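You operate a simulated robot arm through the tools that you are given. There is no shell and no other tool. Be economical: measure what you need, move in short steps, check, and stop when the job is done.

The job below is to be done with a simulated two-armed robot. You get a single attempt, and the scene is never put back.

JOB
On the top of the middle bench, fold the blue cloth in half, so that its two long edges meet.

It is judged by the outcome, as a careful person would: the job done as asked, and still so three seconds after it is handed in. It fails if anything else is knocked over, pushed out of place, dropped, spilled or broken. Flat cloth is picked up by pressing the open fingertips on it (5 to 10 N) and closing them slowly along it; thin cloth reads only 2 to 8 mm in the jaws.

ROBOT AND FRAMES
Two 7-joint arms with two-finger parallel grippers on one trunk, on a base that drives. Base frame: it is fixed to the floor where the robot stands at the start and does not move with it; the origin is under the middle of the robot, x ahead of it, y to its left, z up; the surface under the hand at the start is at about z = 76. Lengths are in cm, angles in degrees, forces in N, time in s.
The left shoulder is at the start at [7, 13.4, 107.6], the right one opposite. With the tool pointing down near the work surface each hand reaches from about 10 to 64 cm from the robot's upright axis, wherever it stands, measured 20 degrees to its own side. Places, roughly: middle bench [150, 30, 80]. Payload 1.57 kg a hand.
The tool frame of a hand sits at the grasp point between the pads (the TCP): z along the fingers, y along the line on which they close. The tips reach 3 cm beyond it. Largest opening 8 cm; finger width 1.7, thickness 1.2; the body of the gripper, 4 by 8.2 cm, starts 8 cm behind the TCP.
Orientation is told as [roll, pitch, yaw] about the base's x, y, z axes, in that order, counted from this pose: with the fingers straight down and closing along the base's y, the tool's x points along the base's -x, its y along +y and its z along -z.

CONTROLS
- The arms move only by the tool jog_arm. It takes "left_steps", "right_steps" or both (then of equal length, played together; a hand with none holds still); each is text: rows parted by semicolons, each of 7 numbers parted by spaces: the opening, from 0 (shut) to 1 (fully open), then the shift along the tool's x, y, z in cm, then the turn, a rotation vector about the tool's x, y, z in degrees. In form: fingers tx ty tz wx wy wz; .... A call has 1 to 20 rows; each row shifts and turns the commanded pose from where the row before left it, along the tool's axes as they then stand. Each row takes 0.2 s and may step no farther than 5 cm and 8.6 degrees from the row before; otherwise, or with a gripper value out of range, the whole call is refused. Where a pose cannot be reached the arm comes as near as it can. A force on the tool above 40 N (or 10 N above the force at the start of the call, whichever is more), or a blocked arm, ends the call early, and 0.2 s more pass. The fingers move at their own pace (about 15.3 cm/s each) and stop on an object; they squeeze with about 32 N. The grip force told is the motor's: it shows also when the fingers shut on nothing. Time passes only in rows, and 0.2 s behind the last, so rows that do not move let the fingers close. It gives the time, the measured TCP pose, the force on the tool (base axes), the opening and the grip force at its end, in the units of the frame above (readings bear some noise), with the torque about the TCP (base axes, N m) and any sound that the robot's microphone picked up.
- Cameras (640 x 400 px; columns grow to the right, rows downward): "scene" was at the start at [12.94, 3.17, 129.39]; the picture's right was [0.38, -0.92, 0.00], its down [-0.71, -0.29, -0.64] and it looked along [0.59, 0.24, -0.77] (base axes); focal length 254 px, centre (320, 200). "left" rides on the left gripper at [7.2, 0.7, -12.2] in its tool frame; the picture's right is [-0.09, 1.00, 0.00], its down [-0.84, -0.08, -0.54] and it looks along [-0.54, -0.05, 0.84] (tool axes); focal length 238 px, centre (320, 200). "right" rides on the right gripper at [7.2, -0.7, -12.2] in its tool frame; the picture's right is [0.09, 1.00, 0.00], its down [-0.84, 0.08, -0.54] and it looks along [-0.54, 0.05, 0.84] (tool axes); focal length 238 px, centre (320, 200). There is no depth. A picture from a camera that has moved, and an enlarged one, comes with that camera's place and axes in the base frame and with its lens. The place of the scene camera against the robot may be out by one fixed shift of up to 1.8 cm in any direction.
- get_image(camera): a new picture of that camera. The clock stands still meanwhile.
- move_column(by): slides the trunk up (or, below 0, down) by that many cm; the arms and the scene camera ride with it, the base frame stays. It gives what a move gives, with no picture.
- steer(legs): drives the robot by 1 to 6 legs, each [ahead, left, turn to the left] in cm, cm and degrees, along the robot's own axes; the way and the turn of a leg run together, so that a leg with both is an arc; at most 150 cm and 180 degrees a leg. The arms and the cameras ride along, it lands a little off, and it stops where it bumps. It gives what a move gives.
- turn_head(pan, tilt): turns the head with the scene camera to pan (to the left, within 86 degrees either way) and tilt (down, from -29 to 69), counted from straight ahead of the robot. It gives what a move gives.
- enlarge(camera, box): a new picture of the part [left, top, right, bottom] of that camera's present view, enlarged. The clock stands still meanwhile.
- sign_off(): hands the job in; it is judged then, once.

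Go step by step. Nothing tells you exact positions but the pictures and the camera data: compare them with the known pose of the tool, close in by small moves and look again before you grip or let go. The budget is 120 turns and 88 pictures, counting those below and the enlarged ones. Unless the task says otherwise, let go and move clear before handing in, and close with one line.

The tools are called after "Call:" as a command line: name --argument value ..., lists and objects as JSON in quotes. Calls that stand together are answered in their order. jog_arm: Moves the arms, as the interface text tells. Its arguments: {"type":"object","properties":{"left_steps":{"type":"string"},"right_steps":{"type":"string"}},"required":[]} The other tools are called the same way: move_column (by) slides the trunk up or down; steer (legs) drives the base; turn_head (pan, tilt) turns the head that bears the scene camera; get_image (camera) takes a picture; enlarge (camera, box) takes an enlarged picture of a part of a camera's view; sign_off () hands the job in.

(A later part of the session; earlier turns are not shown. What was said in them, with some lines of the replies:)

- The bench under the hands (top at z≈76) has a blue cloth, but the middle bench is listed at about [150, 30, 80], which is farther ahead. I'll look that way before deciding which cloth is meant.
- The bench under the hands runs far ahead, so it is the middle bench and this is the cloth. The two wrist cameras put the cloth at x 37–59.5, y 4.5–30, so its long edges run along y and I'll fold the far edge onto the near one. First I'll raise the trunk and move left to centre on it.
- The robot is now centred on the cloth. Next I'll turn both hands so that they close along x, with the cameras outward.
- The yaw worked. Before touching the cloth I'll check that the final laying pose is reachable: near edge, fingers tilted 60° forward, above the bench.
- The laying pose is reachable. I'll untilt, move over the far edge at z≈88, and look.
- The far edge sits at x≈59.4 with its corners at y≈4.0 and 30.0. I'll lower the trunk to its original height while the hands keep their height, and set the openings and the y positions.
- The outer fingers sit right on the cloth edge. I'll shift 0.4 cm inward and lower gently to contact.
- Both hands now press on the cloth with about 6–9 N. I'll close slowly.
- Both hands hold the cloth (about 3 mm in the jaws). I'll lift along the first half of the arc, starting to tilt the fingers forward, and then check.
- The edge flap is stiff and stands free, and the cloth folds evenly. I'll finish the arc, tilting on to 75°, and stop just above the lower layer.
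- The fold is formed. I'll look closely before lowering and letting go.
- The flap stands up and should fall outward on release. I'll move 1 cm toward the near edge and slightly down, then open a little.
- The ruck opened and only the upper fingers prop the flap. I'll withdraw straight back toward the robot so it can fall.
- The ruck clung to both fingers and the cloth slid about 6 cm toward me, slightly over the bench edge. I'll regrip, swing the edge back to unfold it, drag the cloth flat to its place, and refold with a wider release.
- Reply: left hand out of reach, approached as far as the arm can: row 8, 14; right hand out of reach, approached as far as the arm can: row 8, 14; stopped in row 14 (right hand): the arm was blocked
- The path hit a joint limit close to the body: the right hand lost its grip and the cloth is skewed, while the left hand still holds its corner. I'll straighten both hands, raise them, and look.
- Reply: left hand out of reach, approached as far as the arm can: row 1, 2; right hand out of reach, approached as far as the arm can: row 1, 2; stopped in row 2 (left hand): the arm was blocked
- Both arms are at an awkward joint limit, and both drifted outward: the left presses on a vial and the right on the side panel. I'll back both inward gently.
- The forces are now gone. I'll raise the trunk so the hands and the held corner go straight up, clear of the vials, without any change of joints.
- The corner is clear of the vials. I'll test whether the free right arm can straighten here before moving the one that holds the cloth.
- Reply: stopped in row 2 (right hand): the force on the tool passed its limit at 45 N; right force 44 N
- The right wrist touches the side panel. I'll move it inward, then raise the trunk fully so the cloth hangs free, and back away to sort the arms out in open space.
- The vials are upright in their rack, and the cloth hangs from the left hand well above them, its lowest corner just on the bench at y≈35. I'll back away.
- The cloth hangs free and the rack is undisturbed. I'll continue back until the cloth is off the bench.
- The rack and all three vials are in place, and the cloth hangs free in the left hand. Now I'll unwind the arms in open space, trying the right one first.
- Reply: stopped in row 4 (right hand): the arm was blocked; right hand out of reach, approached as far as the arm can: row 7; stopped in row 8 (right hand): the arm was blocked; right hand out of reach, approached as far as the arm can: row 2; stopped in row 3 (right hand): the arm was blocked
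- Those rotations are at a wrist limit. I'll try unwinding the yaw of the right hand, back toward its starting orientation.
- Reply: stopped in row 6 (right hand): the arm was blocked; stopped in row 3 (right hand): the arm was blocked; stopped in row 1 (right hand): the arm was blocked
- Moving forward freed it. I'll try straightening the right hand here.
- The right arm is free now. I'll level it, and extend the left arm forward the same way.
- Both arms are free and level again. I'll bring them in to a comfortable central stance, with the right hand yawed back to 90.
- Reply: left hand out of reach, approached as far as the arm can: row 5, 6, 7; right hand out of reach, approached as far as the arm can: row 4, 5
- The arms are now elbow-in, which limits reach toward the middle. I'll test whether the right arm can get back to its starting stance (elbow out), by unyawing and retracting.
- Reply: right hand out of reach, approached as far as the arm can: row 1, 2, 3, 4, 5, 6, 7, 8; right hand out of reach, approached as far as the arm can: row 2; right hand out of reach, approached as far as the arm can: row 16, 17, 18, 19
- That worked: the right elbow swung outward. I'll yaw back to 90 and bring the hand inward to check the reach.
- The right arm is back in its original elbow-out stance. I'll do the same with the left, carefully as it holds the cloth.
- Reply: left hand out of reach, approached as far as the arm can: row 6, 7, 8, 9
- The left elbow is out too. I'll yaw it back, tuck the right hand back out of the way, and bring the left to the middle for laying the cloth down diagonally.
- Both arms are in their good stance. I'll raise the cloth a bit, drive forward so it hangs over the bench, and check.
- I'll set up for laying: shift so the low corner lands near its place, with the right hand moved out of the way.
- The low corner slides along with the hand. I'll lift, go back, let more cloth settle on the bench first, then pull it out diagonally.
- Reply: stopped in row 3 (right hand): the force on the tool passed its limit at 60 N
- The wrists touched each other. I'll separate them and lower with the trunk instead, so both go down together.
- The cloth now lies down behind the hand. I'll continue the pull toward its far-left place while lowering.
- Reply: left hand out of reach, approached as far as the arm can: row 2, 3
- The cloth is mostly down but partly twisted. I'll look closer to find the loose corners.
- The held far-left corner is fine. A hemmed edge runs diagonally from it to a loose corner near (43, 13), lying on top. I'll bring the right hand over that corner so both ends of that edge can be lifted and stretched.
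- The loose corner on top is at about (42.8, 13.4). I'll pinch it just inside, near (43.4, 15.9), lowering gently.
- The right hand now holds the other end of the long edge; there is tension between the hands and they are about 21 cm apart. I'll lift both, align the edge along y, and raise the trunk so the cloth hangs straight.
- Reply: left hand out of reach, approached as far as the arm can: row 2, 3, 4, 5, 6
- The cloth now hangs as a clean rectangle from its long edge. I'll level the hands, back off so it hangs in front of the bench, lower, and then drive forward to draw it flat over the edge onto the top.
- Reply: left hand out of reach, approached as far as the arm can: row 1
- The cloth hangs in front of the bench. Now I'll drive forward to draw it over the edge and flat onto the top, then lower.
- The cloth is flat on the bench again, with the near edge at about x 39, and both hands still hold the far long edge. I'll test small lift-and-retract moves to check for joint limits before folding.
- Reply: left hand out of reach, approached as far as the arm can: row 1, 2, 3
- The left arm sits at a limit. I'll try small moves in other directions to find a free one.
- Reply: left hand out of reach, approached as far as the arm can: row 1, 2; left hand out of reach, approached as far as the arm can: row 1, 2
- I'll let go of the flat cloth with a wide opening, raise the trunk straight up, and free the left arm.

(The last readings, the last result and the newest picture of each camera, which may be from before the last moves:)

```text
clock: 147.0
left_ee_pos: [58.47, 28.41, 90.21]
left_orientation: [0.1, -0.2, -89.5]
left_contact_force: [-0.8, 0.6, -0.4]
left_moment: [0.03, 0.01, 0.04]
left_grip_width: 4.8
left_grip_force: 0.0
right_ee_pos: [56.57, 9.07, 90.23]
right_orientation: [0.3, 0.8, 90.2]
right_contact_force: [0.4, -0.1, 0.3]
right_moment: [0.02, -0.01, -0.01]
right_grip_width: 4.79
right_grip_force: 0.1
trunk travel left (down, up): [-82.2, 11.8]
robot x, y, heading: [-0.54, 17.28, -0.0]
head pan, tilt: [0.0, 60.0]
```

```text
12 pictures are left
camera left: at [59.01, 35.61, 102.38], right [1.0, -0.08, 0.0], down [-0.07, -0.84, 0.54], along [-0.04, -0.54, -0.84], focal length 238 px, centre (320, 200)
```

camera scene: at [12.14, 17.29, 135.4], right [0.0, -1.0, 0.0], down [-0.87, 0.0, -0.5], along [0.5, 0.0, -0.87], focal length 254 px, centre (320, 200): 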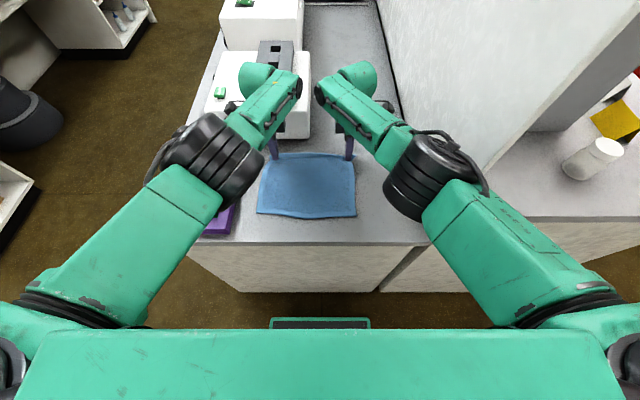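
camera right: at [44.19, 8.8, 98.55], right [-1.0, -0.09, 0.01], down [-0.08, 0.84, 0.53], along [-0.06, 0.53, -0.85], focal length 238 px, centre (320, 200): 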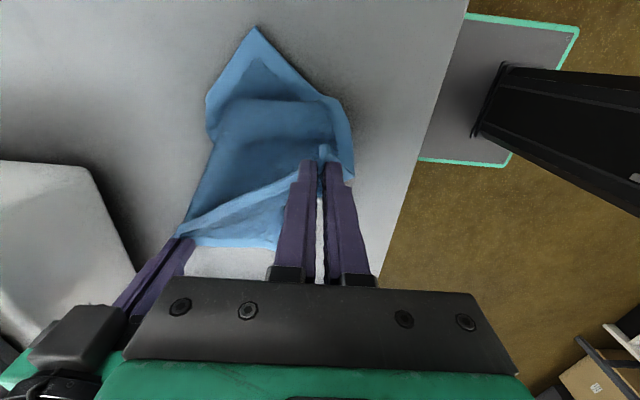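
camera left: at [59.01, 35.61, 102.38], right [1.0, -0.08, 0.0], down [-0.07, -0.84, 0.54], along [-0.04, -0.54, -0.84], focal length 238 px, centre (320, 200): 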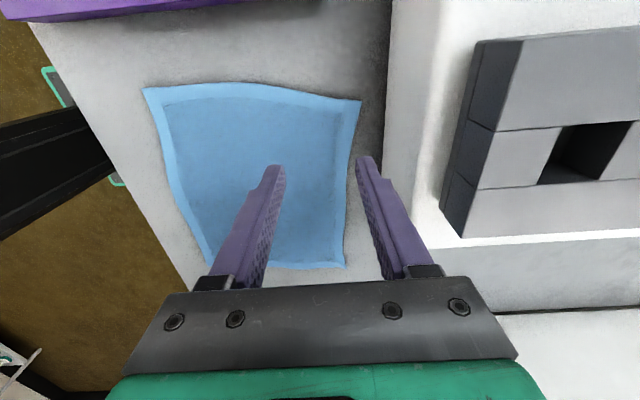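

The cloth is flat and undamaged: far corners at about (62.9, 30.7) and (60.7, 5.7), near ones at about (41, 33) and (39.5, 7). I'll back off and reset the left arm's stance with the yaw trick, as before.

Call:
steer --legs '[[-35, 0, 0]]'

Call:
jog_arm --left_steps "0.5 2.5 0 0 0 0 0;0.5 2.5 0 0 0 0 0;0.5 2.5 0 0 0 0 0;0.5 2.5 0 0 0 0 0;0.5 2.5 -1 0 0 0 0;0.5 2.5 -2 0 0 0 0;0.5 2.5 -2 0 0 0 0;0.5 2.5 -2 0 0 0 0;0.5 0 -2 0 0 0 0;0.5 0 -2 0 0 0 0;0.5 0 -2 0 0 0 0;0.5 0 0 0 0 0 0"

Call:
jog_arm --left_steps "0.5 0 0 0 0 0 8.5;0.5 0 0 0 0 0 8.5;0.5 0 0 0 0 0 8.5;0.5 0 0 0 0 0 8.5;0.5 0 0 0 0 0 8.5;0.5 0 0 0 0 0 8.5;0.5 0 0 0 0 0 8.5;0.5 0 0 0 0 0 8.5;0.5 0 0 0 0 0 8.5;0.5 0 0 0 0 0 5;0.5 0 0 0 0 0 0"

Call:
jog_arm --left_steps "0.5 0 0 0 0 0 -8.2;0.5 0 0 0 0 0 -8.2;0.5 0 0 0 0 0 -8.2;0.5 0 0 0 0 0 -8.2;0.5 0 0 0 0 0 -8.2;0.5 0 0 0 0 0 -8.2;0.5 0 0 0 0 0 -8.2;0.5 0 0 0 0 0 -8.2;0.5 0 0 0 0 0 -8.2;0.5 0 0 0 0 0 -8;0.5 -2.5 0 0 0 0 0;0.5 -2.5 0 0 0 0 0;0.5 -2.5 0 0 0 0 0;0.5 -2.5 0 0 0 0 0;0.5 -2.5 0 0 0 0 0;0.5 -2.5 0 0 0 0 0;0.5 -2.5 0 0 0 0 0;0.5 -2.5 0 0 0 0 0;0.5 0 0 0 0 0 0"

```text
clock: 149.3
left_ee_pos: [22.43, 28.61, 90.08]
left_orientation: [0.0, -0.2, -89.1]
left_contact_force: [-0.4, -0.1, 1.1]
left_moment: [-0.03, 0.0, 0.01]
left_grip_width: 4.82
left_grip_force: 0.1
right_ee_pos: [20.77, 9.22, 90.03]
right_orientation: [0.4, 0.9, 90.6]
right_contact_force: [-0.6, -0.4, 0.1]
right_moment: [0.03, 0.01, 0.01]
right_grip_width: 4.78
right_grip_force: 0.1
trunk travel left (down, up): [-82.2, 11.8]
robot x, y, heading: [-36.35, 17.15, 0.3]
head pan, tilt: [0.0, 60.0]
```

```text
clock: 151.9
left_ee_pos: [9.11, 47.91, 90.14]
left_orientation: [0.1, -0.2, -89.1]
left_contact_force: [-0.7, -0.5, 0.6]
left_moment: [0.0, -0.03, 0.0]
left_grip_width: 3.99
left_grip_force: 0.2
left hand out of reach, approached as far as the arm can: row 1, 2
right_ee_pos: [20.68, 9.32, 90.11]
right_orientation: [0.3, 0.9, 90.6]
right_contact_force: [0.3, 0.3, -0.3]
right_moment: [0.0, 0.02, 0.03]
right_grip_width: 4.81
right_grip_force: 0.0
trunk travel left (down, up): [-82.2, 11.8]
robot x, y, heading: [-36.53, 16.98, 0.3]
head pan, tilt: [0.0, 60.0]
```

```text
clock: 154.3
left_ee_pos: [9.19, 47.82, 90.25]
left_orientation: [0.2, 0.2, -170.6]
left_contact_force: [-0.9, -0.2, 0.2]
left_moment: [0.01, 0.0, 0.04]
left_grip_width: 4.0
left_grip_force: 0.0
right_ee_pos: [20.72, 9.24, 90.18]
right_orientation: [0.3, 1.0, 90.6]
right_contact_force: [0.1, 0.5, 0.7]
right_moment: [0.03, 0.03, 0.0]
right_grip_width: 4.78
right_grip_force: 0.0
trunk travel left (down, up): [-82.2, 11.8]
robot x, y, heading: [-36.55, 17.15, 0.5]
head pan, tilt: [0.0, 60.0]
```

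```text
clock: 158.3
left_ee_pos: [9.61, 27.75, 90.24]
left_orientation: [0.0, -0.2, -88.6]
left_contact_force: [-0.3, 0.6, -0.1]
left_moment: [0.01, -0.05, -0.02]
left_grip_width: 3.99
left_grip_force: 0.1
right_ee_pos: [20.75, 9.34, 90.28]
right_orientation: [0.3, 0.9, 90.6]
right_contact_force: [0.1, -0.5, -0.9]
right_moment: [0.01, 0.02, 0.0]
right_grip_width: 4.81
right_grip_force: 0.1
trunk travel left (down, up): [-82.2, 11.8]
robot x, y, heading: [-36.48, 17.01, 0.7]
head pan, tilt: [0.0, 60.0]
```

The left arm moves freely again. I'll turn and shift the robot to align with the slightly rotated cloth, set the hands at ±11 cm, and put the trunk at the working height, still away from the bench.

Call:
steer --legs '[[0, 0, -5.2], [0, 9.2, 0]]'

Call:
jog_arm --left_steps "0.5 0 1.4 -1 0 0 0;0.5 0 1.4 -1 0 0 0;0.5 0 1.4 -1 0 0 0;0.5 0 1.4 -1 0 0 0;0.5 0 1.4 -1 0 0 0;0.5 0 1.4 -1 0 0 0;0.5 0 1.4 -1 0 0 0;0.5 0 1.2 -1 0 0 0;0.5 0 0 0 0 0 0" --right_steps "0.5 0.4 0 -1 0 0 0;0.5 0.4 0 -1 0 0 0;0.5 0.4 0 -1 0 0 0;0.5 0.4 0 -1 0 0 0;0.5 0.4 0 -1 0 0 0;0.5 0.4 0 -1 0 0 0;0.5 0.4 0 -1 0 0 0;0.5 0.4 0 -1 0 0 0;0.5 0 0 0 0 0 0"

```text
clock: 159.9
left_ee_pos: [11.12, 32.27, 90.34]
left_orientation: [0.1, -0.1, -94.0]
left_contact_force: [0.2, 0.5, 0.0]
left_moment: [0.0, -0.03, -0.04]
left_grip_width: 3.98
left_grip_force: 0.0
right_ee_pos: [20.54, 12.82, 90.21]
right_orientation: [0.3, 0.9, 85.3]
right_contact_force: [0.6, 0.4, -0.5]
right_moment: [0.04, -0.02, 0.01]
right_grip_width: 4.83
right_grip_force: 0.0
trunk travel left (down, up): [-82.2, 11.8]
robot x, y, heading: [-35.72, 26.33, -4.8]
head pan, tilt: [0.0, 60.0]
```

```text
clock: 161.9
left_ee_pos: [22.21, 31.73, 98.26]
left_orientation: [0.1, -0.2, -94.1]
left_contact_force: [-1.1, -0.8, -0.5]
left_moment: [0.03, 0.0, 0.02]
left_grip_width: 3.99
left_grip_force: 0.0
right_ee_pos: [20.27, 10.17, 98.39]
right_orientation: [0.3, 0.9, 85.3]
right_contact_force: [-0.1, 0.9, 0.2]
right_moment: [0.0, 0.0, -0.01]
right_grip_width: 4.02
right_grip_force: 0.0
trunk travel left (down, up): [-82.2, 11.8]
robot x, y, heading: [-35.46, 26.02, -4.7]
head pan, tilt: [0.0, 60.0]
```

Dry run of the fold path, in open air and at the right stance.

Call:
jog_arm --left_steps "0 0 0 2 0 0 0" --right_steps "0 0 0 2 0 0 0"

Call:
jog_arm --left_steps "0 0 -0.05 -1 0 0 0;0 0 0 -1 0 0 0;0 0 -0.6 -1.08 0 0 0;0 0 -0.59 -1.09 -7.5 0 0;0 0 -0.88 -0.94 0 0 0;0 0 -0.88 -0.94 -7.5 0 0;0 0 -1.03 -0.73 0 0 0;0 0 -1.03 -0.72 -7.5 0 0;0 0 -1.03 -0.6 0 0 0;0 0 -1.02 -0.6 -7.5 0 0;0 0 -1.07 -0.49 0 0 0;0 0 -1.06 -0.48 -7.5 0 0;0 0 -1.14 -0.4 0 0 0;0 0 -1.14 -0.39 -7.5 0 0;0 0 -1.39 -0.26 -2 0 0;0 0 -1.39 -0.26 -8 0 0;0 0 -1.47 -0.23 -2 0 0;0 0 -1.47 -0.22 -8 0 0;0 0 -1.2 -0.2 -2 0 0;0 0 -1.19 -0.2 -8 0 0" --right_steps "0 0 0.05 -1 0 0 0;0 0 0 -1 0 0 0;0 0 0.6 -1.08 0 0 0;0 0 0.59 -1.09 7.5 0 0;0 0 0.88 -0.94 0 0 0;0 0 0.88 -0.94 7.5 0 0;0 0 1.03 -0.73 0 0 0;0 0 1.03 -0.72 7.5 0 0;0 0 1.03 -0.6 0 0 0;0 0 1.02 -0.6 7.5 0 0;0 0 1.07 -0.49 0 0 0;0 0 1.06 -0.48 7.5 0 0;0 0 1.14 -0.4 0 0 0;0 0 1.14 -0.39 7.5 0 0;0 0 1.39 -0.26 2 0 0;0 0 1.39 -0.26 8 0 0;0 0 1.47 -0.23 2 0 0;0 0 1.47 -0.22 8 0 0;0 0 1.2 -0.2 2 0 0;0 0 1.19 -0.2 8 0 0"

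```text
clock: 162.3
left_ee_pos: [22.17, 31.66, 96.14]
left_orientation: [0.1, -0.1, -94.0]
left_contact_force: [0.7, -0.6, 0.0]
left_moment: [0.01, -0.02, 0.01]
left_grip_width: 0.01
left_grip_force: 20.9
right_ee_pos: [20.27, 10.06, 96.27]
right_orientation: [0.3, 0.9, 85.3]
right_contact_force: [0.1, -0.6, 0.1]
right_moment: [-0.04, 0.01, -0.02]
right_grip_width: 0.01
right_grip_force: 21.3
trunk travel left (down, up): [-82.2, 11.8]
robot x, y, heading: [-35.48, 25.98, -4.8]
head pan, tilt: [0.0, 60.0]
```

```text
clock: 166.5
left_ee_pos: [3.72, 33.12, 96.31]
left_orientation: [75.2, -0.2, -94.0]
left_contact_force: [-1.0, -0.1, 0.1]
left_moment: [-0.02, 0.01, 0.01]
left_grip_width: 0.0
left_grip_force: 21.6
right_ee_pos: [1.92, 11.32, 96.56]
right_orientation: [-74.7, 0.9, 85.4]
right_contact_force: [0.6, -0.1, -0.9]
right_moment: [-0.01, 0.0, 0.0]
right_grip_width: 0.0
right_grip_force: 21.0
trunk travel left (down, up): [-82.2, 11.8]
robot x, y, heading: [-35.49, 26.05, -4.9]
head pan, tilt: [0.0, 60.0]
```

The whole path is free of limits. I'll return to the start stance by untilting in place, then moving forward.

Call:
jog_arm --left_steps "0.4 0 0 0 7.5 0 0;0.4 0 0 0 7.5 0 0;0.4 0 0 0 7.5 0 0;0.4 0 0 0 7.5 0 0;0.4 0 0 0 7.5 0 0;0.4 0 0 0 7.5 0 0;0.4 0 0 0 7.5 0 0;0.4 0 0 0 7.5 0 0;0.4 0 0 0 7.5 0 0;0.4 0 0 0 7.5 0 0;0.3 0 2.3 0 0 0 0;0.22 0 2.3 0 0 0 0;0.22 0 2.3 0 0 0 0;0.22 0 2.3 0 0 0 0;0.22 0 2.3 0 0 0 0;0.22 0 2.3 0 0 0 0;0.22 0 2.3 0 0 0 0;0.22 0 2.3 0 0 0 0;0.22 0 0 0 0 0 0" --right_steps "0.4 0 0 0 -7.5 0 0;0.4 0 0 0 -7.5 0 0;0.4 0 0 0 -7.5 0 0;0.4 0 0 0 -7.5 0 0;0.4 0 0 0 -7.5 0 0;0.4 0 0 0 -7.5 0 0;0.4 0 0 0 -7.5 0 0;0.4 0 0 0 -7.5 0 0;0.4 0 0 0 -7.5 0 0;0.4 0 0 0 -7.5 0 0;0.3 0 -2.3 0 0 0 0;0.22 0 -2.3 0 0 0 0;0.22 0 -2.3 0 0 0 0;0.22 0 -2.3 0 0 0 0;0.22 0 -2.3 0 0 0 0;0.22 0 -2.3 0 0 0 0;0.22 0 -2.3 0 0 0 0;0.22 0 -2.3 0 0 0 0;0.22 0 0 0 0 0 0"

```text
clock: 170.5
left_ee_pos: [22.39, 31.81, 96.62]
left_orientation: [0.3, -0.2, -94.0]
left_contact_force: [-0.6, -0.3, 0.6]
left_moment: [0.0, -0.03, -0.04]
left_grip_width: 1.76
left_grip_force: 0.0
right_ee_pos: [20.34, 9.9, 96.43]
right_orientation: [0.2, 0.9, 85.3]
right_contact_force: [0.1, 0.4, 1.1]
right_moment: [-0.04, 0.01, -0.01]
right_grip_width: 1.74
right_grip_force: 0.1
trunk travel left (down, up): [-82.2, 11.8]
robot x, y, heading: [-35.75, 26.03, -4.8]
head pan, tilt: [0.0, 60.0]
```

Now I'll drive over the bench, lower, and check both hands against the far edge.

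Call:
steer --legs '[[38.4, 0, 0]]'

Call:
move_column --by -13

Call:
get_image --camera "left"

Call:
get_image --camera "right"

```text
clock: 172.9
left_ee_pos: [60.51, 28.42, 96.58]
left_orientation: [0.2, -0.2, -94.0]
left_contact_force: [-1.3, -0.1, 0.3]
left_moment: [-0.02, 0.0, 0.02]
left_grip_width: 1.79
left_grip_force: 0.0
right_ee_pos: [58.5, 6.73, 96.39]
right_orientation: [0.3, 0.9, 85.3]
right_contact_force: [0.8, 0.4, 0.7]
right_moment: [-0.05, -0.04, 0.01]
right_grip_width: 1.78
right_grip_force: 0.0
trunk travel left (down, up): [-82.2, 11.8]
robot x, y, heading: [2.5, 22.78, -4.9]
head pan, tilt: [0.0, 60.0]
```

```text
clock: 174.5
left_ee_pos: [60.37, 28.37, 83.56]
left_orientation: [0.1, -0.1, -94.0]
left_contact_force: [-0.7, 0.6, -0.3]
left_moment: [0.0, -0.01, 0.0]
left_grip_width: 1.75
left_grip_force: 0.0
right_ee_pos: [58.53, 6.69, 83.4]
right_orientation: [0.4, 1.0, 85.2]
right_contact_force: [-0.9, 0.5, 0.9]
right_moment: [0.01, -0.01, 0.0]
right_grip_width: 1.77
right_grip_force: 0.1
trunk travel left (down, up): [-69.2, 24.8]
robot x, y, heading: [2.52, 22.85, -4.7]
head pan, tilt: [0.0, 60.0]
```

```text
11 pictures are left
camera left: at [61.66, 35.65, 95.66], right [0.99, -0.16, 0.0], down [-0.14, -0.83, 0.54], along [-0.09, -0.54, -0.84], focal length 238 px, centre (320, 200)
```

left: 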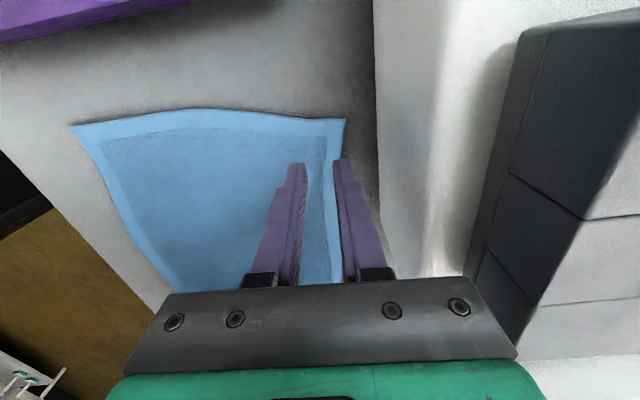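

```text
10 pictures are left
camera right: at [58.85, -0.46, 95.64], right [-1.0, -0.01, 0.01], down [-0.01, 0.85, 0.53], along [-0.01, 0.53, -0.85], focal length 238 px, centre (320, 200)
```

right: 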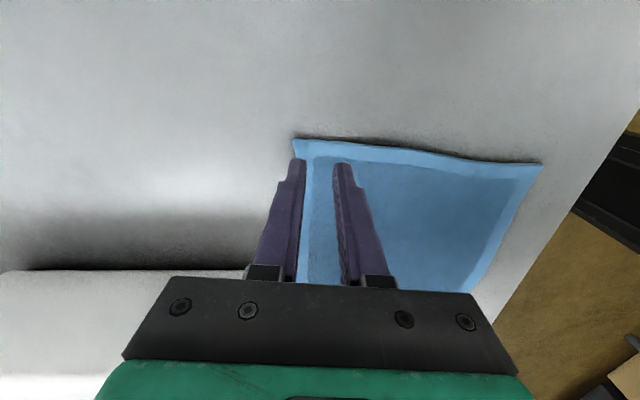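

Both hands are about 2.4 cm inside the far edge. I'll advance them about 0.5 cm and descend with the trunk, so the arm stance matches the dry run.

Call:
jog_arm --left_steps "0.22 0 0.4 0 0 0 0;0.22 0 0 0 0 0 0" --right_steps "0.22 -0.6 -0.5 0 0 0 0;0.22 0 0 0 0 0 0"

Call:
move_column --by -3.8

Call:
jog_arm --left_steps "0.22 0 0 0.1 0 0 0;0.22 0 0 0.1 0 0 0;0.22 0 0 0.1 0 0 0" --right_steps "0.22 0 0 0.05 0 0 0;0.22 0 0 0.05 0 0 0;0.22 0 0 0.05 0 0 0"

```text
clock: 175.1
left_ee_pos: [60.92, 28.46, 83.45]
left_orientation: [0.1, -0.3, -94.0]
left_contact_force: [-0.1, 1.0, -0.1]
left_moment: [0.02, -0.04, 0.02]
left_grip_width: 1.75
left_grip_force: 0.1
right_ee_pos: [59.18, 7.22, 83.52]
right_orientation: [0.3, 1.0, 85.4]
right_contact_force: [0.5, 0.3, -0.1]
right_moment: [0.03, -0.04, 0.02]
right_grip_width: 1.77
right_grip_force: 0.0
trunk travel left (down, up): [-69.2, 24.8]
robot x, y, heading: [2.42, 22.6, -5.0]
head pan, tilt: [0.0, 60.0]
```

```text
clock: 175.9
left_ee_pos: [60.97, 28.5, 79.92]
left_orientation: [0.5, -0.2, -94.0]
left_contact_force: [5.6, -0.2, 14.2]
left_moment: [0.24, -0.12, -0.09]
left_grip_width: 1.75
left_grip_force: 0.0
right_ee_pos: [59.09, 7.1, 79.76]
right_orientation: [0.2, 0.9, 85.3]
right_contact_force: [0.0, -0.2, 0.4]
right_moment: [-0.02, 0.0, -0.02]
right_grip_width: 1.75
right_grip_force: 0.0
trunk travel left (down, up): [-65.4, 28.6]
robot x, y, heading: [2.87, 22.55, -4.8]
head pan, tilt: [0.0, 60.0]
```

```text
clock: 176.7
left_ee_pos: [61.0, 28.43, 79.94]
left_orientation: [0.7, -0.1, -94.0]
left_contact_force: [15.5, 1.5, 35.4]
left_moment: [0.5, -0.24, -0.22]
left_grip_width: 1.76
left_grip_force: 0.0
right_ee_pos: [58.97, 7.23, 79.84]
right_orientation: [0.1, 0.8, 85.3]
right_contact_force: [-0.6, 0.0, 0.1]
right_moment: [-0.04, 0.03, -0.03]
right_grip_width: 1.73
right_grip_force: 0.0
trunk travel left (down, up): [-65.4, 28.6]
robot x, y, heading: [2.44, 22.84, -5.3]
head pan, tilt: [0.0, 60.0]
```

The left hand shows 35 N too early (z 79.9), so something other than the cloth may be touching it. I'll back it up and look.

Call:
jog_arm --left_steps "0.22 0 0 -0.3 0 0 0;0.22 0 0 -0.3 0 0 0;0.22 0 0 -0.2 0 0 0"

Call:
get_image --camera "left"

```text
clock: 177.5
left_ee_pos: [60.73, 28.45, 80.0]
left_orientation: [-0.2, -0.3, -94.0]
left_contact_force: [-0.5, -0.2, 0.4]
left_moment: [0.01, -0.04, -0.01]
left_grip_width: 1.75
left_grip_force: 0.0
right_ee_pos: [59.05, 7.31, 79.46]
right_orientation: [0.2, 0.9, 85.3]
right_contact_force: [0.7, -0.6, 0.8]
right_moment: [0.03, 0.01, 0.0]
right_grip_width: 1.77
right_grip_force: 0.0
trunk travel left (down, up): [-65.4, 28.6]
robot x, y, heading: [2.6, 22.81, -4.8]
head pan, tilt: [0.0, 60.0]
```

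```text
9 pictures are left
camera left: at [61.93, 35.67, 92.19], right [0.99, -0.16, 0.0], down [-0.13, -0.83, 0.54], along [-0.09, -0.54, -0.84], focal length 238 px, centre (320, 200)
```

left: 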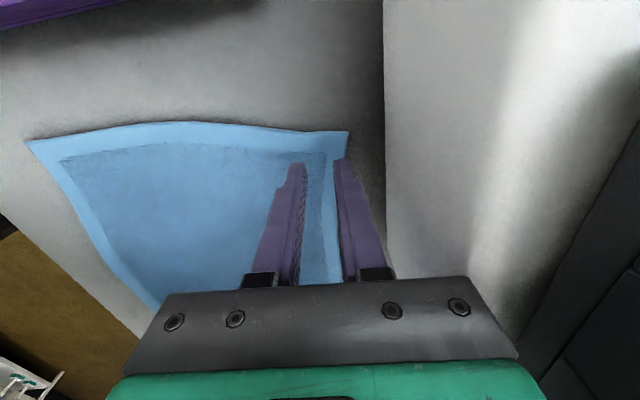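

The left wrist sits over the front edge of the white box. I'll draw the cloth a few centimetres nearer: grip its near edge, pull straight back 3.5 cm, and release upward.

Call:
move_column --by 5

Call:
steer --legs '[[-18.2, 0, 0]]'

Call:
move_column --by -3.5

Call:
get_image --camera "right"

```text
clock: 178.4
left_ee_pos: [60.96, 28.44, 85.28]
left_orientation: [0.1, -0.2, -94.0]
left_contact_force: [0.1, 0.0, -1.2]
left_moment: [-0.02, 0.01, -0.01]
left_grip_width: 1.79
left_grip_force: 0.1
right_ee_pos: [59.14, 7.26, 84.52]
right_orientation: [0.4, 0.9, 85.3]
right_contact_force: [-0.2, 0.3, 1.0]
right_moment: [0.0, 0.0, 0.01]
right_grip_width: 1.75
right_grip_force: 0.0
trunk travel left (down, up): [-70.4, 23.6]
robot x, y, heading: [2.43, 22.53, -4.9]
head pan, tilt: [0.0, 60.0]
```

```text
clock: 180.0
left_ee_pos: [42.76, 30.03, 85.17]
left_orientation: [0.0, -0.2, -94.0]
left_contact_force: [0.5, -0.9, 0.1]
left_moment: [0.02, 0.02, 0.01]
left_grip_width: 1.78
left_grip_force: 0.0
right_ee_pos: [41.31, 8.82, 84.51]
right_orientation: [0.3, 0.9, 85.2]
right_contact_force: [-0.4, 0.1, -1.4]
right_moment: [-0.03, 0.01, -0.01]
right_grip_width: 1.74
right_grip_force: 0.1
trunk travel left (down, up): [-70.4, 23.6]
robot x, y, heading: [-15.3, 23.96, -4.9]
head pan, tilt: [0.0, 60.0]
```

```text
clock: 180.8
left_ee_pos: [42.86, 30.03, 81.71]
left_orientation: [0.1, -0.2, -94.0]
left_contact_force: [-0.5, -0.4, 0.2]
left_moment: [0.0, -0.03, 0.01]
left_grip_width: 1.73
left_grip_force: 0.0
right_ee_pos: [41.13, 8.8, 80.94]
right_orientation: [0.3, 0.8, 85.3]
right_contact_force: [1.9, -0.2, 0.8]
right_moment: [-0.02, -0.03, -0.02]
right_grip_width: 1.76
right_grip_force: 0.0
trunk travel left (down, up): [-66.9, 27.1]
robot x, y, heading: [-15.67, 24.27, -4.8]
head pan, tilt: [0.0, 60.0]
```

```text
8 pictures are left
camera right: at [41.42, 1.71, 93.29], right [-1.0, -0.01, 0.01], down [-0.01, 0.85, 0.53], along [-0.01, 0.53, -0.85], focal length 238 px, centre (320, 200)
```

right: 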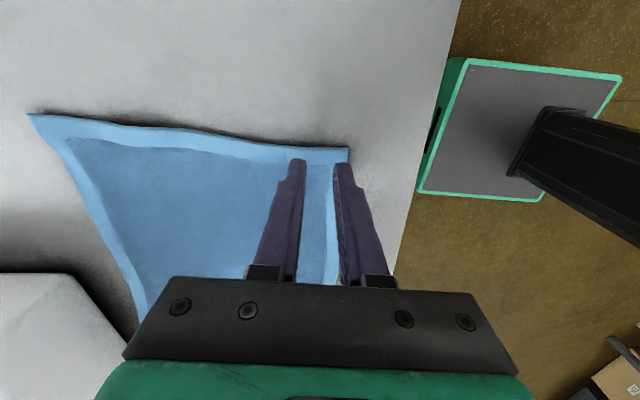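

Both hands are about 2 cm inside the near edge. I'll lower to contact and close.

Call:
jog_arm --left_steps "0.3 0 0 0.8 0 0 0;0.3 0 0 0.8 0 0 0;0.3 0 0 0.5 0 0 0;0.3 0 0 0.2 0 0 0;0.3 0 0 0.15 0 0 0" --right_steps "0.3 0 0 0.5 0 0 0;0.3 0 0 0.4 0 0 0;0.3 0 0 0.4 0 0 0;0.3 0 0 0.2 0 0 0;0.3 0 0 0.15 0 0 0"

```text
clock: 181.9
left_ee_pos: [42.81, 30.02, 79.3]
left_orientation: [0.2, -0.2, -94.0]
left_contact_force: [1.7, -0.7, 4.4]
left_moment: [-0.02, -0.04, 0.01]
left_grip_width: 2.39
left_grip_force: 0.0
right_ee_pos: [41.22, 8.87, 79.35]
right_orientation: [0.2, 0.9, 85.2]
right_contact_force: [0.9, 0.1, 2.0]
right_moment: [0.01, -0.03, -0.02]
right_grip_width: 2.36
right_grip_force: 0.1
trunk travel left (down, up): [-66.9, 27.1]
robot x, y, heading: [-15.36, 24.51, -5.0]
head pan, tilt: [0.0, 60.0]
```

Call:
jog_arm --left_steps "0.3 0 0 0.1 0 0 0;0.26 0 0 0 0 0 0;0.22 0 0 0 0 0 0;0.18 0 0 0 0 0 0;0.14 0 0 0 0 0 0;0.1 0 0 0 0 0 0;0.06 0 0 0 0 0 0;0.02 0 0 0 0 0 0;0 0 0 0 0 0 0;0 0 0 0 0 0 0;0 0 0 -0.5 0 0 0;0 0 0 0 0 0 0" --right_steps "0.3 0 0 0.2 0 0 0;0.26 0 0 0 0 0 0;0.22 0 0 0 0 0 0;0.18 0 0 0 0 0 0;0.14 0 0 0 0 0 0;0.1 0 0 0 0 0 0;0.06 0 0 0 0 0 0;0.02 0 0 0 0 0 0;0 0 0 0 0 0 0;0 0 0 0 0 0 0;0 0 0 -0.5 0 0 0;0 0 0 0 0 0 0"

Call:
steer --legs '[[-3.5, 0, 0]]'

Call:
jog_arm --left_steps "0.1 0 0 0 0 0 0;0.2 0 0 0 0 0 0;0.35 0 0 0 0 0 0;0.5 0 0 0 0 0 0;0.5 0 0 0 0 0 0" --right_steps "0.1 0 0 0 0 0 0;0.2 0 0 0 0 0 0;0.35 0 0 0 0 0 0;0.5 0 0 0 0 0 0;0.5 0 0 0 0 0 0"

Call:
move_column --by 7

Call:
get_image --camera "right"

```text
clock: 184.6
left_ee_pos: [42.85, 30.03, 79.74]
left_orientation: [0.1, -0.2, -93.9]
left_contact_force: [-1.0, -2.0, -0.4]
left_moment: [-0.02, 0.02, 0.01]
left_grip_width: 0.37
left_grip_force: 24.8
right_ee_pos: [41.12, 8.71, 79.62]
right_orientation: [0.3, 0.9, 85.4]
right_contact_force: [-0.3, 1.2, -0.3]
right_moment: [0.04, 0.0, -0.01]
right_grip_width: 0.35
right_grip_force: 24.6
trunk travel left (down, up): [-66.9, 27.1]
robot x, y, heading: [-15.49, 24.38, -5.0]
head pan, tilt: [0.0, 60.0]
```

```text
clock: 185.4
left_ee_pos: [39.29, 30.36, 79.65]
left_orientation: [0.1, -0.2, -94.1]
left_contact_force: [0.5, -1.5, -0.1]
left_moment: [-0.05, 0.0, -0.04]
left_grip_width: 0.41
left_grip_force: 24.5
right_ee_pos: [37.59, 9.06, 79.52]
right_orientation: [0.2, 0.9, 85.3]
right_contact_force: [-0.6, 0.8, -0.4]
right_moment: [0.05, -0.02, -0.02]
right_grip_width: 0.34
right_grip_force: 24.7
trunk travel left (down, up): [-66.9, 27.1]
robot x, y, heading: [-18.92, 24.26, -4.9]
head pan, tilt: [0.0, 60.0]
```

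```text
clock: 186.6
left_ee_pos: [39.27, 30.32, 79.69]
left_orientation: [0.2, -0.2, -94.0]
left_contact_force: [-0.7, 0.5, -0.5]
left_moment: [0.02, -0.03, 0.02]
left_grip_width: 4.01
left_grip_force: 0.0
right_ee_pos: [37.67, 9.01, 79.71]
right_orientation: [0.4, 0.9, 85.4]
right_contact_force: [-0.4, -0.7, 0.2]
right_moment: [0.01, 0.01, -0.01]
right_grip_width: 4.0
right_grip_force: 0.0
trunk travel left (down, up): [-66.9, 27.1]
robot x, y, heading: [-18.73, 24.53, -4.8]
head pan, tilt: [0.0, 60.0]
```

```text
clock: 187.7
left_ee_pos: [39.39, 30.4, 86.57]
left_orientation: [0.1, -0.2, -93.9]
left_contact_force: [-0.1, -1.0, 0.1]
left_moment: [0.01, -0.02, 0.04]
left_grip_width: 4.0
left_grip_force: 0.1
right_ee_pos: [37.56, 9.09, 86.55]
right_orientation: [0.2, 0.8, 85.3]
right_contact_force: [0.0, -0.2, 0.2]
right_moment: [0.0, -0.02, 0.01]
right_grip_width: 3.99
right_grip_force: 0.1
trunk travel left (down, up): [-73.9, 20.1]
robot x, y, heading: [-18.84, 24.57, -4.9]
head pan, tilt: [0.0, 60.0]
```

```text
7 pictures are left
camera right: at [37.89, 1.95, 98.8], right [-1.0, -0.01, 0.01], down [-0.01, 0.85, 0.53], along [-0.01, 0.53, -0.85], focal length 238 px, centre (320, 200)
```

right: 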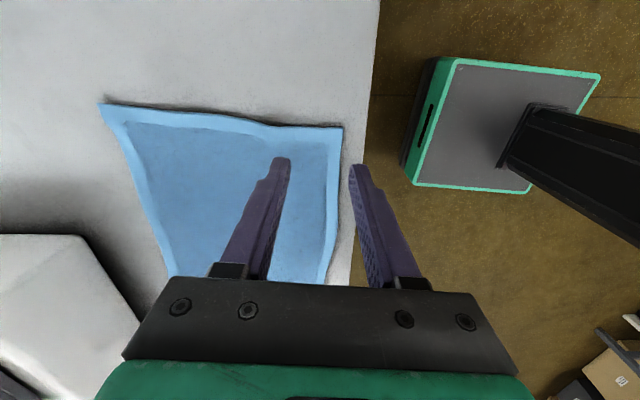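

The cloth is flat and 3.5 cm nearer, so the far edge is now at x≈57–59, clear of the box. I'll drive back to the far edge and check once.

Call:
jog_arm --left_steps "0.22 0 0 0 0 0 0;0.22 0 0 0 0 0 0" --right_steps "0.22 0 0 0 0 0 0;0.22 0 0 0 0 0 0"

Call:
steer --legs '[[17.8, 0, 0]]'

Call:
move_column --by -5

Call:
get_image --camera "left"

```text
clock: 188.3
left_ee_pos: [39.25, 30.37, 86.76]
left_orientation: [0.1, -0.3, -94.0]
left_contact_force: [-0.3, -0.4, -0.2]
left_moment: [-0.02, 0.0, 0.01]
left_grip_width: 1.77
left_grip_force: 0.0
right_ee_pos: [37.53, 9.04, 86.61]
right_orientation: [0.3, 0.9, 85.3]
right_contact_force: [-0.4, 0.2, 0.3]
right_moment: [-0.01, 0.01, -0.04]
right_grip_width: 1.75
right_grip_force: 0.0
trunk travel left (down, up): [-73.9, 20.1]
robot x, y, heading: [-19.3, 24.34, -4.9]
head pan, tilt: [0.0, 60.0]
```

```text
clock: 189.8
left_ee_pos: [56.92, 28.78, 86.82]
left_orientation: [0.2, -0.2, -94.0]
left_contact_force: [0.6, 0.4, 0.4]
left_moment: [0.0, 0.02, 0.02]
left_grip_width: 1.77
left_grip_force: 0.0
right_ee_pos: [55.05, 7.6, 86.59]
right_orientation: [0.2, 1.0, 85.3]
right_contact_force: [-0.5, 0.6, -0.7]
right_moment: [0.0, 0.02, 0.0]
right_grip_width: 1.8
right_grip_force: 0.2
trunk travel left (down, up): [-73.9, 20.1]
robot x, y, heading: [-1.43, 23.13, -4.8]
head pan, tilt: [0.0, 60.0]
```

```text
clock: 190.7
left_ee_pos: [57.03, 28.87, 81.67]
left_orientation: [0.2, -0.2, -94.0]
left_contact_force: [0.5, 0.2, -0.6]
left_moment: [0.0, 0.0, -0.01]
left_grip_width: 1.78
left_grip_force: 0.2
right_ee_pos: [55.15, 7.58, 81.63]
right_orientation: [0.2, 0.9, 85.3]
right_contact_force: [0.1, -0.2, -0.2]
right_moment: [0.0, -0.04, 0.02]
right_grip_width: 1.77
right_grip_force: 0.0
trunk travel left (down, up): [-68.9, 25.1]
robot x, y, heading: [-1.09, 22.71, -5.1]
head pan, tilt: [0.0, 60.0]
```

```text
6 pictures are left
camera left: at [58.05, 36.03, 93.83], right [0.99, -0.16, 0.0], down [-0.14, -0.83, 0.55], along [-0.09, -0.54, -0.84], focal length 238 px, centre (320, 200)
```

left: 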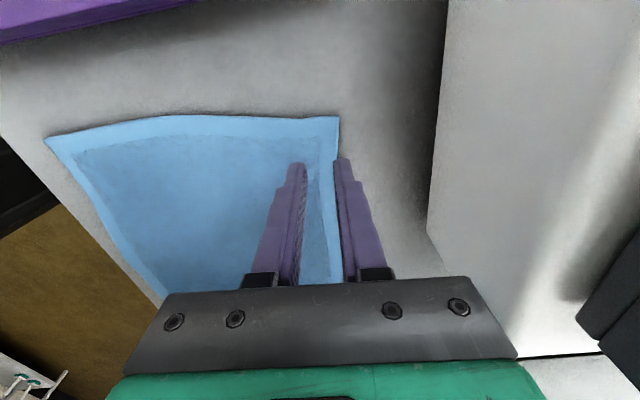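

I'll correct the left by -0.5 cm and the right by +0.2 cm, then lower to contact.

Call:
jog_arm --left_steps "0.22 0 -0.5 0 0 0 0;0.22 0 0 0 0 0 0" --right_steps "0.22 0 -0.2 0 0 0 0;0.22 0 0 0 0 0 0"

Call:
move_column --by -2

Call:
jog_arm --left_steps "0.22 0 0 0.15 0 0 0;0.22 0 0 0.15 0 0 0;0.22 0 0 0.1 0 0 0" --right_steps "0.22 0 0 0.15 0 0 0;0.22 0 0 0.15 0 0 0;0.22 0 0 0.1 0 0 0"

```text
clock: 191.3
left_ee_pos: [56.46, 28.85, 81.72]
left_orientation: [0.1, -0.2, -94.1]
left_contact_force: [-0.5, 0.6, -0.4]
left_moment: [0.0, 0.01, -0.03]
left_grip_width: 1.77
left_grip_force: 0.0
right_ee_pos: [55.39, 7.53, 81.74]
right_orientation: [0.4, 0.9, 85.3]
right_contact_force: [0.1, -0.6, -1.1]
right_moment: [0.0, 0.01, 0.0]
right_grip_width: 1.76
right_grip_force: 0.0
trunk travel left (down, up): [-68.9, 25.1]
robot x, y, heading: [-1.25, 22.61, -5.2]
head pan, tilt: [0.0, 60.0]
```

```text
clock: 192.0
left_ee_pos: [56.42, 28.96, 79.69]
left_orientation: [0.0, -0.2, -93.9]
left_contact_force: [0.6, -0.1, 0.1]
left_moment: [0.03, -0.02, 0.02]
left_grip_width: 1.76
left_grip_force: 0.0
right_ee_pos: [55.32, 7.5, 79.55]
right_orientation: [0.4, 0.8, 85.3]
right_contact_force: [-0.6, -1.0, 0.0]
right_moment: [-0.01, -0.02, -0.02]
right_grip_width: 1.76
right_grip_force: 0.1
trunk travel left (down, up): [-66.9, 27.1]
robot x, y, heading: [-1.3, 23.01, -4.9]
head pan, tilt: [0.0, 60.0]
```

```text
clock: 192.8
left_ee_pos: [56.35, 28.92, 79.31]
left_orientation: [0.2, -0.2, -94.0]
left_contact_force: [1.0, -0.9, 2.7]
left_moment: [-0.04, -0.02, 0.0]
left_grip_width: 1.75
left_grip_force: 0.0
right_ee_pos: [55.3, 7.68, 79.39]
right_orientation: [0.1, 0.9, 85.2]
right_contact_force: [0.8, 0.4, 7.2]
right_moment: [-0.02, -0.01, 0.03]
right_grip_width: 1.74
right_grip_force: 0.1
trunk travel left (down, up): [-66.9, 27.1]
robot x, y, heading: [-1.34, 22.97, -5.3]
head pan, tilt: [0.0, 60.0]
```

Contact on both. I'll press the left slightly more, close slowly, and test with a 1 cm lift.

Call:
jog_arm --left_steps "0.22 0 0 0.15 0 0 0;0.2 0 0 0 0 0 0;0.17 0 0 0 0 0 0;0.14 0 0 0 0 0 0;0.11 0 0 0 0 0 0;0.08 0 0 0 0 0 0;0.05 0 0 0 0 0 0;0.02 0 0 0 0 0 0;0 0 0 0 0 0 0;0 0 0 0 0 0 0;0 0 0 0 0 0 0;0 0 0 -1 0 0 0;0 0 0 0 0 0 0" --right_steps "0.22 0 0 0.05 0 0 0;0.2 0 0 0 0 0 0;0.17 0 0 0 0 0 0;0.14 0 0 0 0 0 0;0.11 0 0 0 0 0 0;0.08 0 0 0 0 0 0;0.05 0 0 0 0 0 0;0.02 0 0 0 0 0 0;0 0 0 0 0 0 0;0 0 0 0 0 0 0;0 0 0 0 0 0 0;0 0 0 -1 0 0 0;0 0 0 0 0 0 0"

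```text
clock: 195.6
left_ee_pos: [56.35, 28.99, 80.16]
left_orientation: [0.1, -0.3, -94.0]
left_contact_force: [-0.7, -0.5, 0.3]
left_moment: [0.0, -0.02, -0.01]
left_grip_width: 0.34
left_grip_force: 24.7
right_ee_pos: [55.45, 7.54, 80.03]
right_orientation: [0.4, 0.9, 85.3]
right_contact_force: [0.6, 0.0, 0.4]
right_moment: [0.03, -0.02, 0.02]
right_grip_width: 0.01
right_grip_force: 21.7
trunk travel left (down, up): [-66.9, 27.1]
robot x, y, heading: [-1.71, 23.24, -4.8]
head pan, tilt: [0.0, 60.0]
```

The left holds, but the right closed on nothing. I'll regrip the right with a wider opening and a firmer press.

Call:
jog_arm --right_steps "0.1 0 0.4 -0.3 0 0 0;0.3 0 0 0 0 0 0;0.3 0 0 0 0 0 0;0.3 0 0 0.6 0 0 0;0.3 0 0 0.3 0 0 0;0.3 0 0 0.15 0 0 0;0.3 0 0 0 0 0 0"

```text
clock: 197.2
left_ee_pos: [56.41, 28.98, 80.16]
left_orientation: [0.1, -0.3, -94.0]
left_contact_force: [0.0, -0.8, 0.2]
left_moment: [0.0, -0.02, 0.0]
left_grip_width: 0.37
left_grip_force: 24.4
right_ee_pos: [54.92, 7.65, 79.3]
right_orientation: [0.2, 0.9, 85.4]
right_contact_force: [0.5, -0.6, 3.4]
right_moment: [0.01, -0.01, -0.01]
right_grip_width: 2.41
right_grip_force: 0.0
trunk travel left (down, up): [-66.9, 27.1]
robot x, y, heading: [-1.41, 22.6, -5.0]
head pan, tilt: [0.0, 60.0]
```

Call:
jog_arm --right_steps "0.3 0 0 0.15 0 0 0;0.27 0 0 0.1 0 0 0;0.24 0 0 0 0 0 0;0.21 0 0 0 0 0 0;0.18 0 0 0 0 0 0;0.15 0 0 0 0 0 0;0.12 0 0 0 0 0 0;0.09 0 0 0 0 0 0;0.06 0 0 0 0 0 0;0.03 0 0 0 0 0 0;0 0 0 0 0 0 0;0 0 0 0 0 0 0;0 0 0 -0.9 0 0 0;0 0 0 0 0 0 0"

```text
clock: 200.2
left_ee_pos: [56.44, 28.96, 80.16]
left_orientation: [0.1, -0.2, -94.1]
left_contact_force: [-0.3, 0.1, 0.3]
left_moment: [0.0, 0.0, 0.0]
left_grip_width: 0.38
left_grip_force: 24.8
right_ee_pos: [54.92, 7.68, 79.99]
right_orientation: [0.4, 0.9, 85.3]
right_contact_force: [-0.1, 0.1, 0.1]
right_moment: [0.01, -0.01, 0.02]
right_grip_width: 0.29
right_grip_force: 24.0
trunk travel left (down, up): [-66.9, 27.1]
robot x, y, heading: [-1.66, 23.15, -4.8]
head pan, tilt: [0.0, 60.0]
```

Both hands hold now. I'll run the rehearsed fold path.

Call:
jog_arm --left_steps "0 0 0 -1 0 0 0;0 0 -0.6 -1.08 0 0 0;0 0 -0.59 -1.09 -7.5 0 0;0 0 -0.88 -0.94 0 0 0;0 0 -0.88 -0.94 -7.5 0 0;0 0 -1.03 -0.73 0 0 0;0 0 -1.03 -0.72 -7.5 0 0;0 0 -1.03 -0.6 0 0 0;0 0 -1.02 -0.6 -7.5 0 0;0 0 -1.07 -0.49 0 0 0;0 0 -1.06 -0.48 -7.5 0 0;0 0 -1.14 -0.4 0 0 0;0 0 -1.14 -0.39 -7.5 0 0;0 0 -1.39 -0.26 -2 0 0;0 0 -1.39 -0.26 -8 0 0;0 0 -1.47 -0.23 -2 0 0;0 0 -1.47 -0.22 -8 0 0;0 0 -1.2 -0.2 -2 0 0;0 0 -1.19 -0.2 -8 0 0;0 0 0 0 0 0 0" --right_steps "0 0 0 -1 0 0 0;0 0 0.6 -1.08 0 0 0;0 0 0.59 -1.09 7.5 0 0;0 0 0.88 -0.94 0 0 0;0 0 0.88 -0.94 7.5 0 0;0 0 1.03 -0.73 0 0 0;0 0 1.03 -0.72 7.5 0 0;0 0 1.03 -0.6 0 0 0;0 0 1.02 -0.6 7.5 0 0;0 0 1.07 -0.49 0 0 0;0 0 1.06 -0.48 7.5 0 0;0 0 1.14 -0.4 0 0 0;0 0 1.14 -0.39 7.5 0 0;0 0 1.39 -0.26 2 0 0;0 0 1.39 -0.26 8 0 0;0 0 1.47 -0.23 2 0 0;0 0 1.47 -0.22 8 0 0;0 0 1.2 -0.2 2 0 0;0 0 1.19 -0.2 8 0 0;0 0 0 0 0 0 0"

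Call:
enlarge --camera "scene" --box '[220, 120, 420, 245]'

```text
clock: 204.4
left_ee_pos: [38.41, 30.11, 79.22]
left_orientation: [75.1, -0.2, -94.1]
left_contact_force: [-0.2, 0.7, -0.2]
left_moment: [0.05, 0.03, 0.02]
left_grip_width: 0.34
left_grip_force: 24.6
right_ee_pos: [37.01, 9.14, 79.11]
right_orientation: [-74.8, 0.9, 85.3]
right_contact_force: [-0.1, -0.4, -0.1]
right_moment: [0.04, 0.02, -0.02]
right_grip_width: 0.26
right_grip_force: 23.9
trunk travel left (down, up): [-66.9, 27.1]
robot x, y, heading: [-1.53, 22.63, -4.7]
head pan, tilt: [0.0, 60.0]
```

```text
3.20 times, centred on (320, 182) of scene
camera zoom: at [11.05, 22.25, 130.11], right [-0.09, -1.0, 0.0], down [-0.86, 0.07, -0.5], along [0.5, -0.04, -0.87], focal length 813 px, centre (320, 256)
```

zoom: 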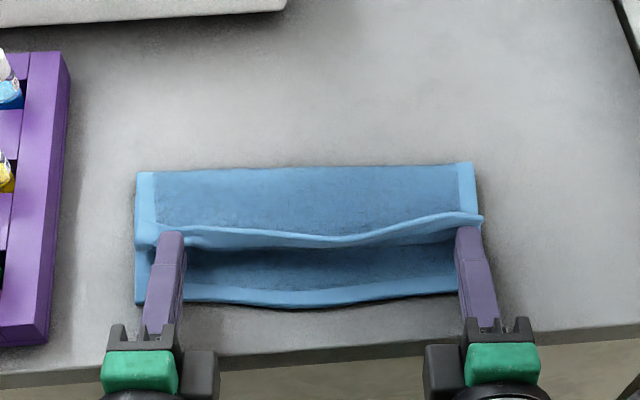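

The fold is formed well. I'll move toward the near edge by 1.5 cm (left) and 0.8 cm (right), then open wide while rising slightly so the ruck relaxes fully.

Call:
jog_arm --left_steps "0 0 -0.2 -0.72 0 0 0;0 0 -0.2 -0.72 0 0 0;0 0 0 0 0 0 0;0.08 0 0.2 -0.05 0 0 0;0.16 0 0.25 -0.07 0 0 0;0.24 0 0.3 -0.08 0 0 0;0.32 0 0.3 -0.08 0 0 0;0.4 0 0.3 -0.08 0 0 0;0.45 0 0.2 -0.05 0 0 0;0.45 0 0 0 0 0 0;0.45 0 0 0 0 0 0" --right_steps "0 0 0.1 -0.38 0 0 0;0 0 0.1 -0.38 0 0 0;0 0 0 0 0 0 0;0.08 0 -0.2 -0.05 0 0 0;0.16 0 -0.25 -0.07 0 0 0;0.24 0 -0.3 -0.08 0 0 0;0.32 0 -0.3 -0.08 0 0 0;0.4 0 -0.3 -0.08 0 0 0;0.45 0 -0.2 -0.05 0 0 0;0.45 0 0 0 0 0 0;0.45 0 0 0 0 0 0"

Call:
enlarge --camera "scene" --box '[220, 120, 420, 245]'

```text
clock: 206.8
left_ee_pos: [36.86, 30.35, 80.84]
left_orientation: [75.0, -0.2, -93.9]
left_contact_force: [0.7, -0.4, 0.4]
left_moment: [-0.01, -0.01, 0.01]
left_grip_width: 3.59
left_grip_force: 0.1
right_ee_pos: [36.13, 9.13, 80.78]
right_orientation: [-74.8, 0.9, 85.3]
right_contact_force: [0.0, -1.0, -0.3]
right_moment: [-0.01, 0.0, 0.0]
right_grip_width: 3.61
right_grip_force: 0.0
trunk travel left (down, up): [-66.9, 27.1]
robot x, y, heading: [-1.43, 22.77, -4.9]
head pan, tilt: [0.0, 60.0]
```

```text
3.20 times, centred on (320, 182) of scene
camera zoom: at [11.01, 22.25, 130.11], right [-0.09, -1.0, 0.0], down [-0.86, 0.07, -0.5], along [0.5, -0.04, -0.87], focal length 813 px, centre (320, 256)
```

zoom: 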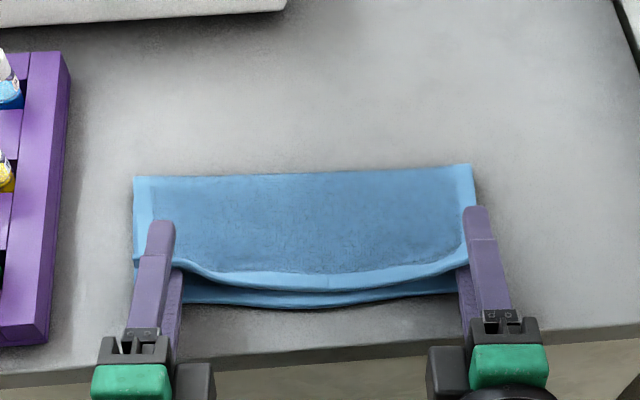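

The edge now lies loosely between the open fingers, near the lower edge. I'll withdraw straight back by driving.

Call:
steer --legs '[[-12, 0, 0]]'

Call:
enlarge --camera "scene" --box '[220, 80, 420, 205]'

```text
clock: 208.0
left_ee_pos: [24.89, 31.42, 80.98]
left_orientation: [75.1, -0.2, -93.9]
left_contact_force: [0.6, 0.2, 0.3]
left_moment: [-0.01, -0.02, -0.03]
left_grip_width: 3.58
left_grip_force: 0.0
right_ee_pos: [24.18, 10.29, 80.9]
right_orientation: [-74.7, 0.9, 85.5]
right_contact_force: [-0.9, -0.3, 0.8]
right_moment: [0.0, -0.02, 0.0]
right_grip_width: 3.58
right_grip_force: 0.1
trunk travel left (down, up): [-66.9, 27.1]
robot x, y, heading: [-13.0, 24.02, -4.6]
head pan, tilt: [0.0, 60.0]
```

```text
3.20 times, centred on (320, 142) of scene
camera zoom: at [-0.91, 23.28, 130.11], right [-0.08, -1.0, 0.0], down [-0.86, 0.07, -0.5], along [0.5, -0.04, -0.87], focal length 813 px, centre (320, 384)
```

zoom: 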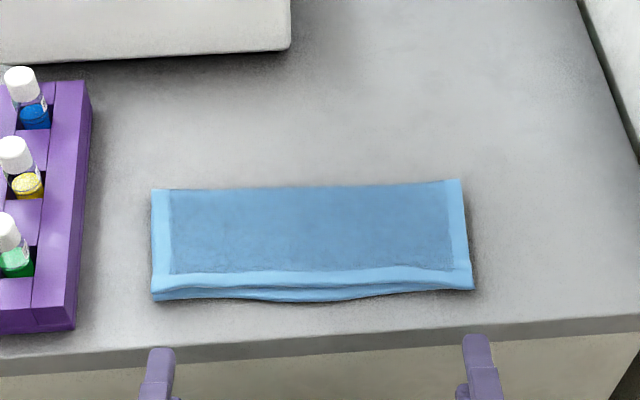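

The cloth is folded with its long edges meeting, and the rack and vials are upright. I'll move clear a bit more and check that it stays.

Call:
steer --legs '[[-10, 0, 0]]'

Call:
enlarge --camera "scene" --box '[200, 30, 424, 170]'

```text
clock: 209.2
left_ee_pos: [15.13, 32.14, 80.8]
left_orientation: [75.2, -0.2, -93.9]
left_contact_force: [0.3, -0.4, -0.9]
left_moment: [0.0, 0.01, 0.02]
left_grip_width: 3.63
left_grip_force: 0.0
right_ee_pos: [14.38, 11.0, 80.87]
right_orientation: [-74.8, 0.9, 85.4]
right_contact_force: [0.0, 0.9, 0.3]
right_moment: [-0.02, -0.02, 0.0]
right_grip_width: 3.59
right_grip_force: 0.1
trunk travel left (down, up): [-66.9, 27.1]
robot x, y, heading: [-23.27, 24.91, -4.9]
head pan, tilt: [0.0, 60.0]
```

```text
2.86 times, centred on (312, 100) of scene
camera zoom: at [-10.74, 24.1, 130.11], right [-0.08, -1.0, 0.0], down [-0.86, 0.07, -0.5], along [0.5, -0.04, -0.87], focal length 726 px, centre (343, 486)
```

zoom: 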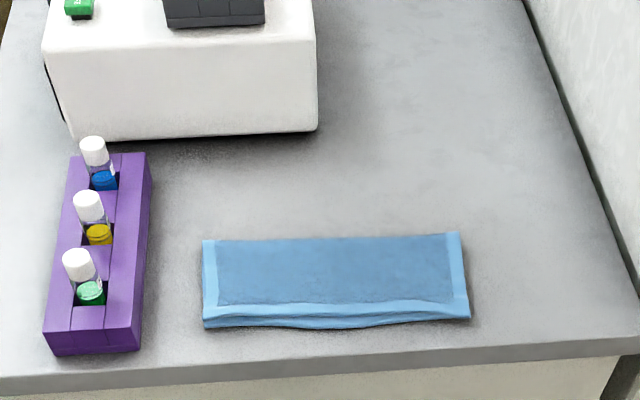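

The fold is stable, the edges meet, nothing else has been moved, and both hands are clear, so I'm handing it in.

Call:
sign_off

```text
The job is handed in.
```

The blue cloth is folded in half on the middle bench, its two long edges meeting to within about 1 cm. The rack, vials and white box look undisturbed.
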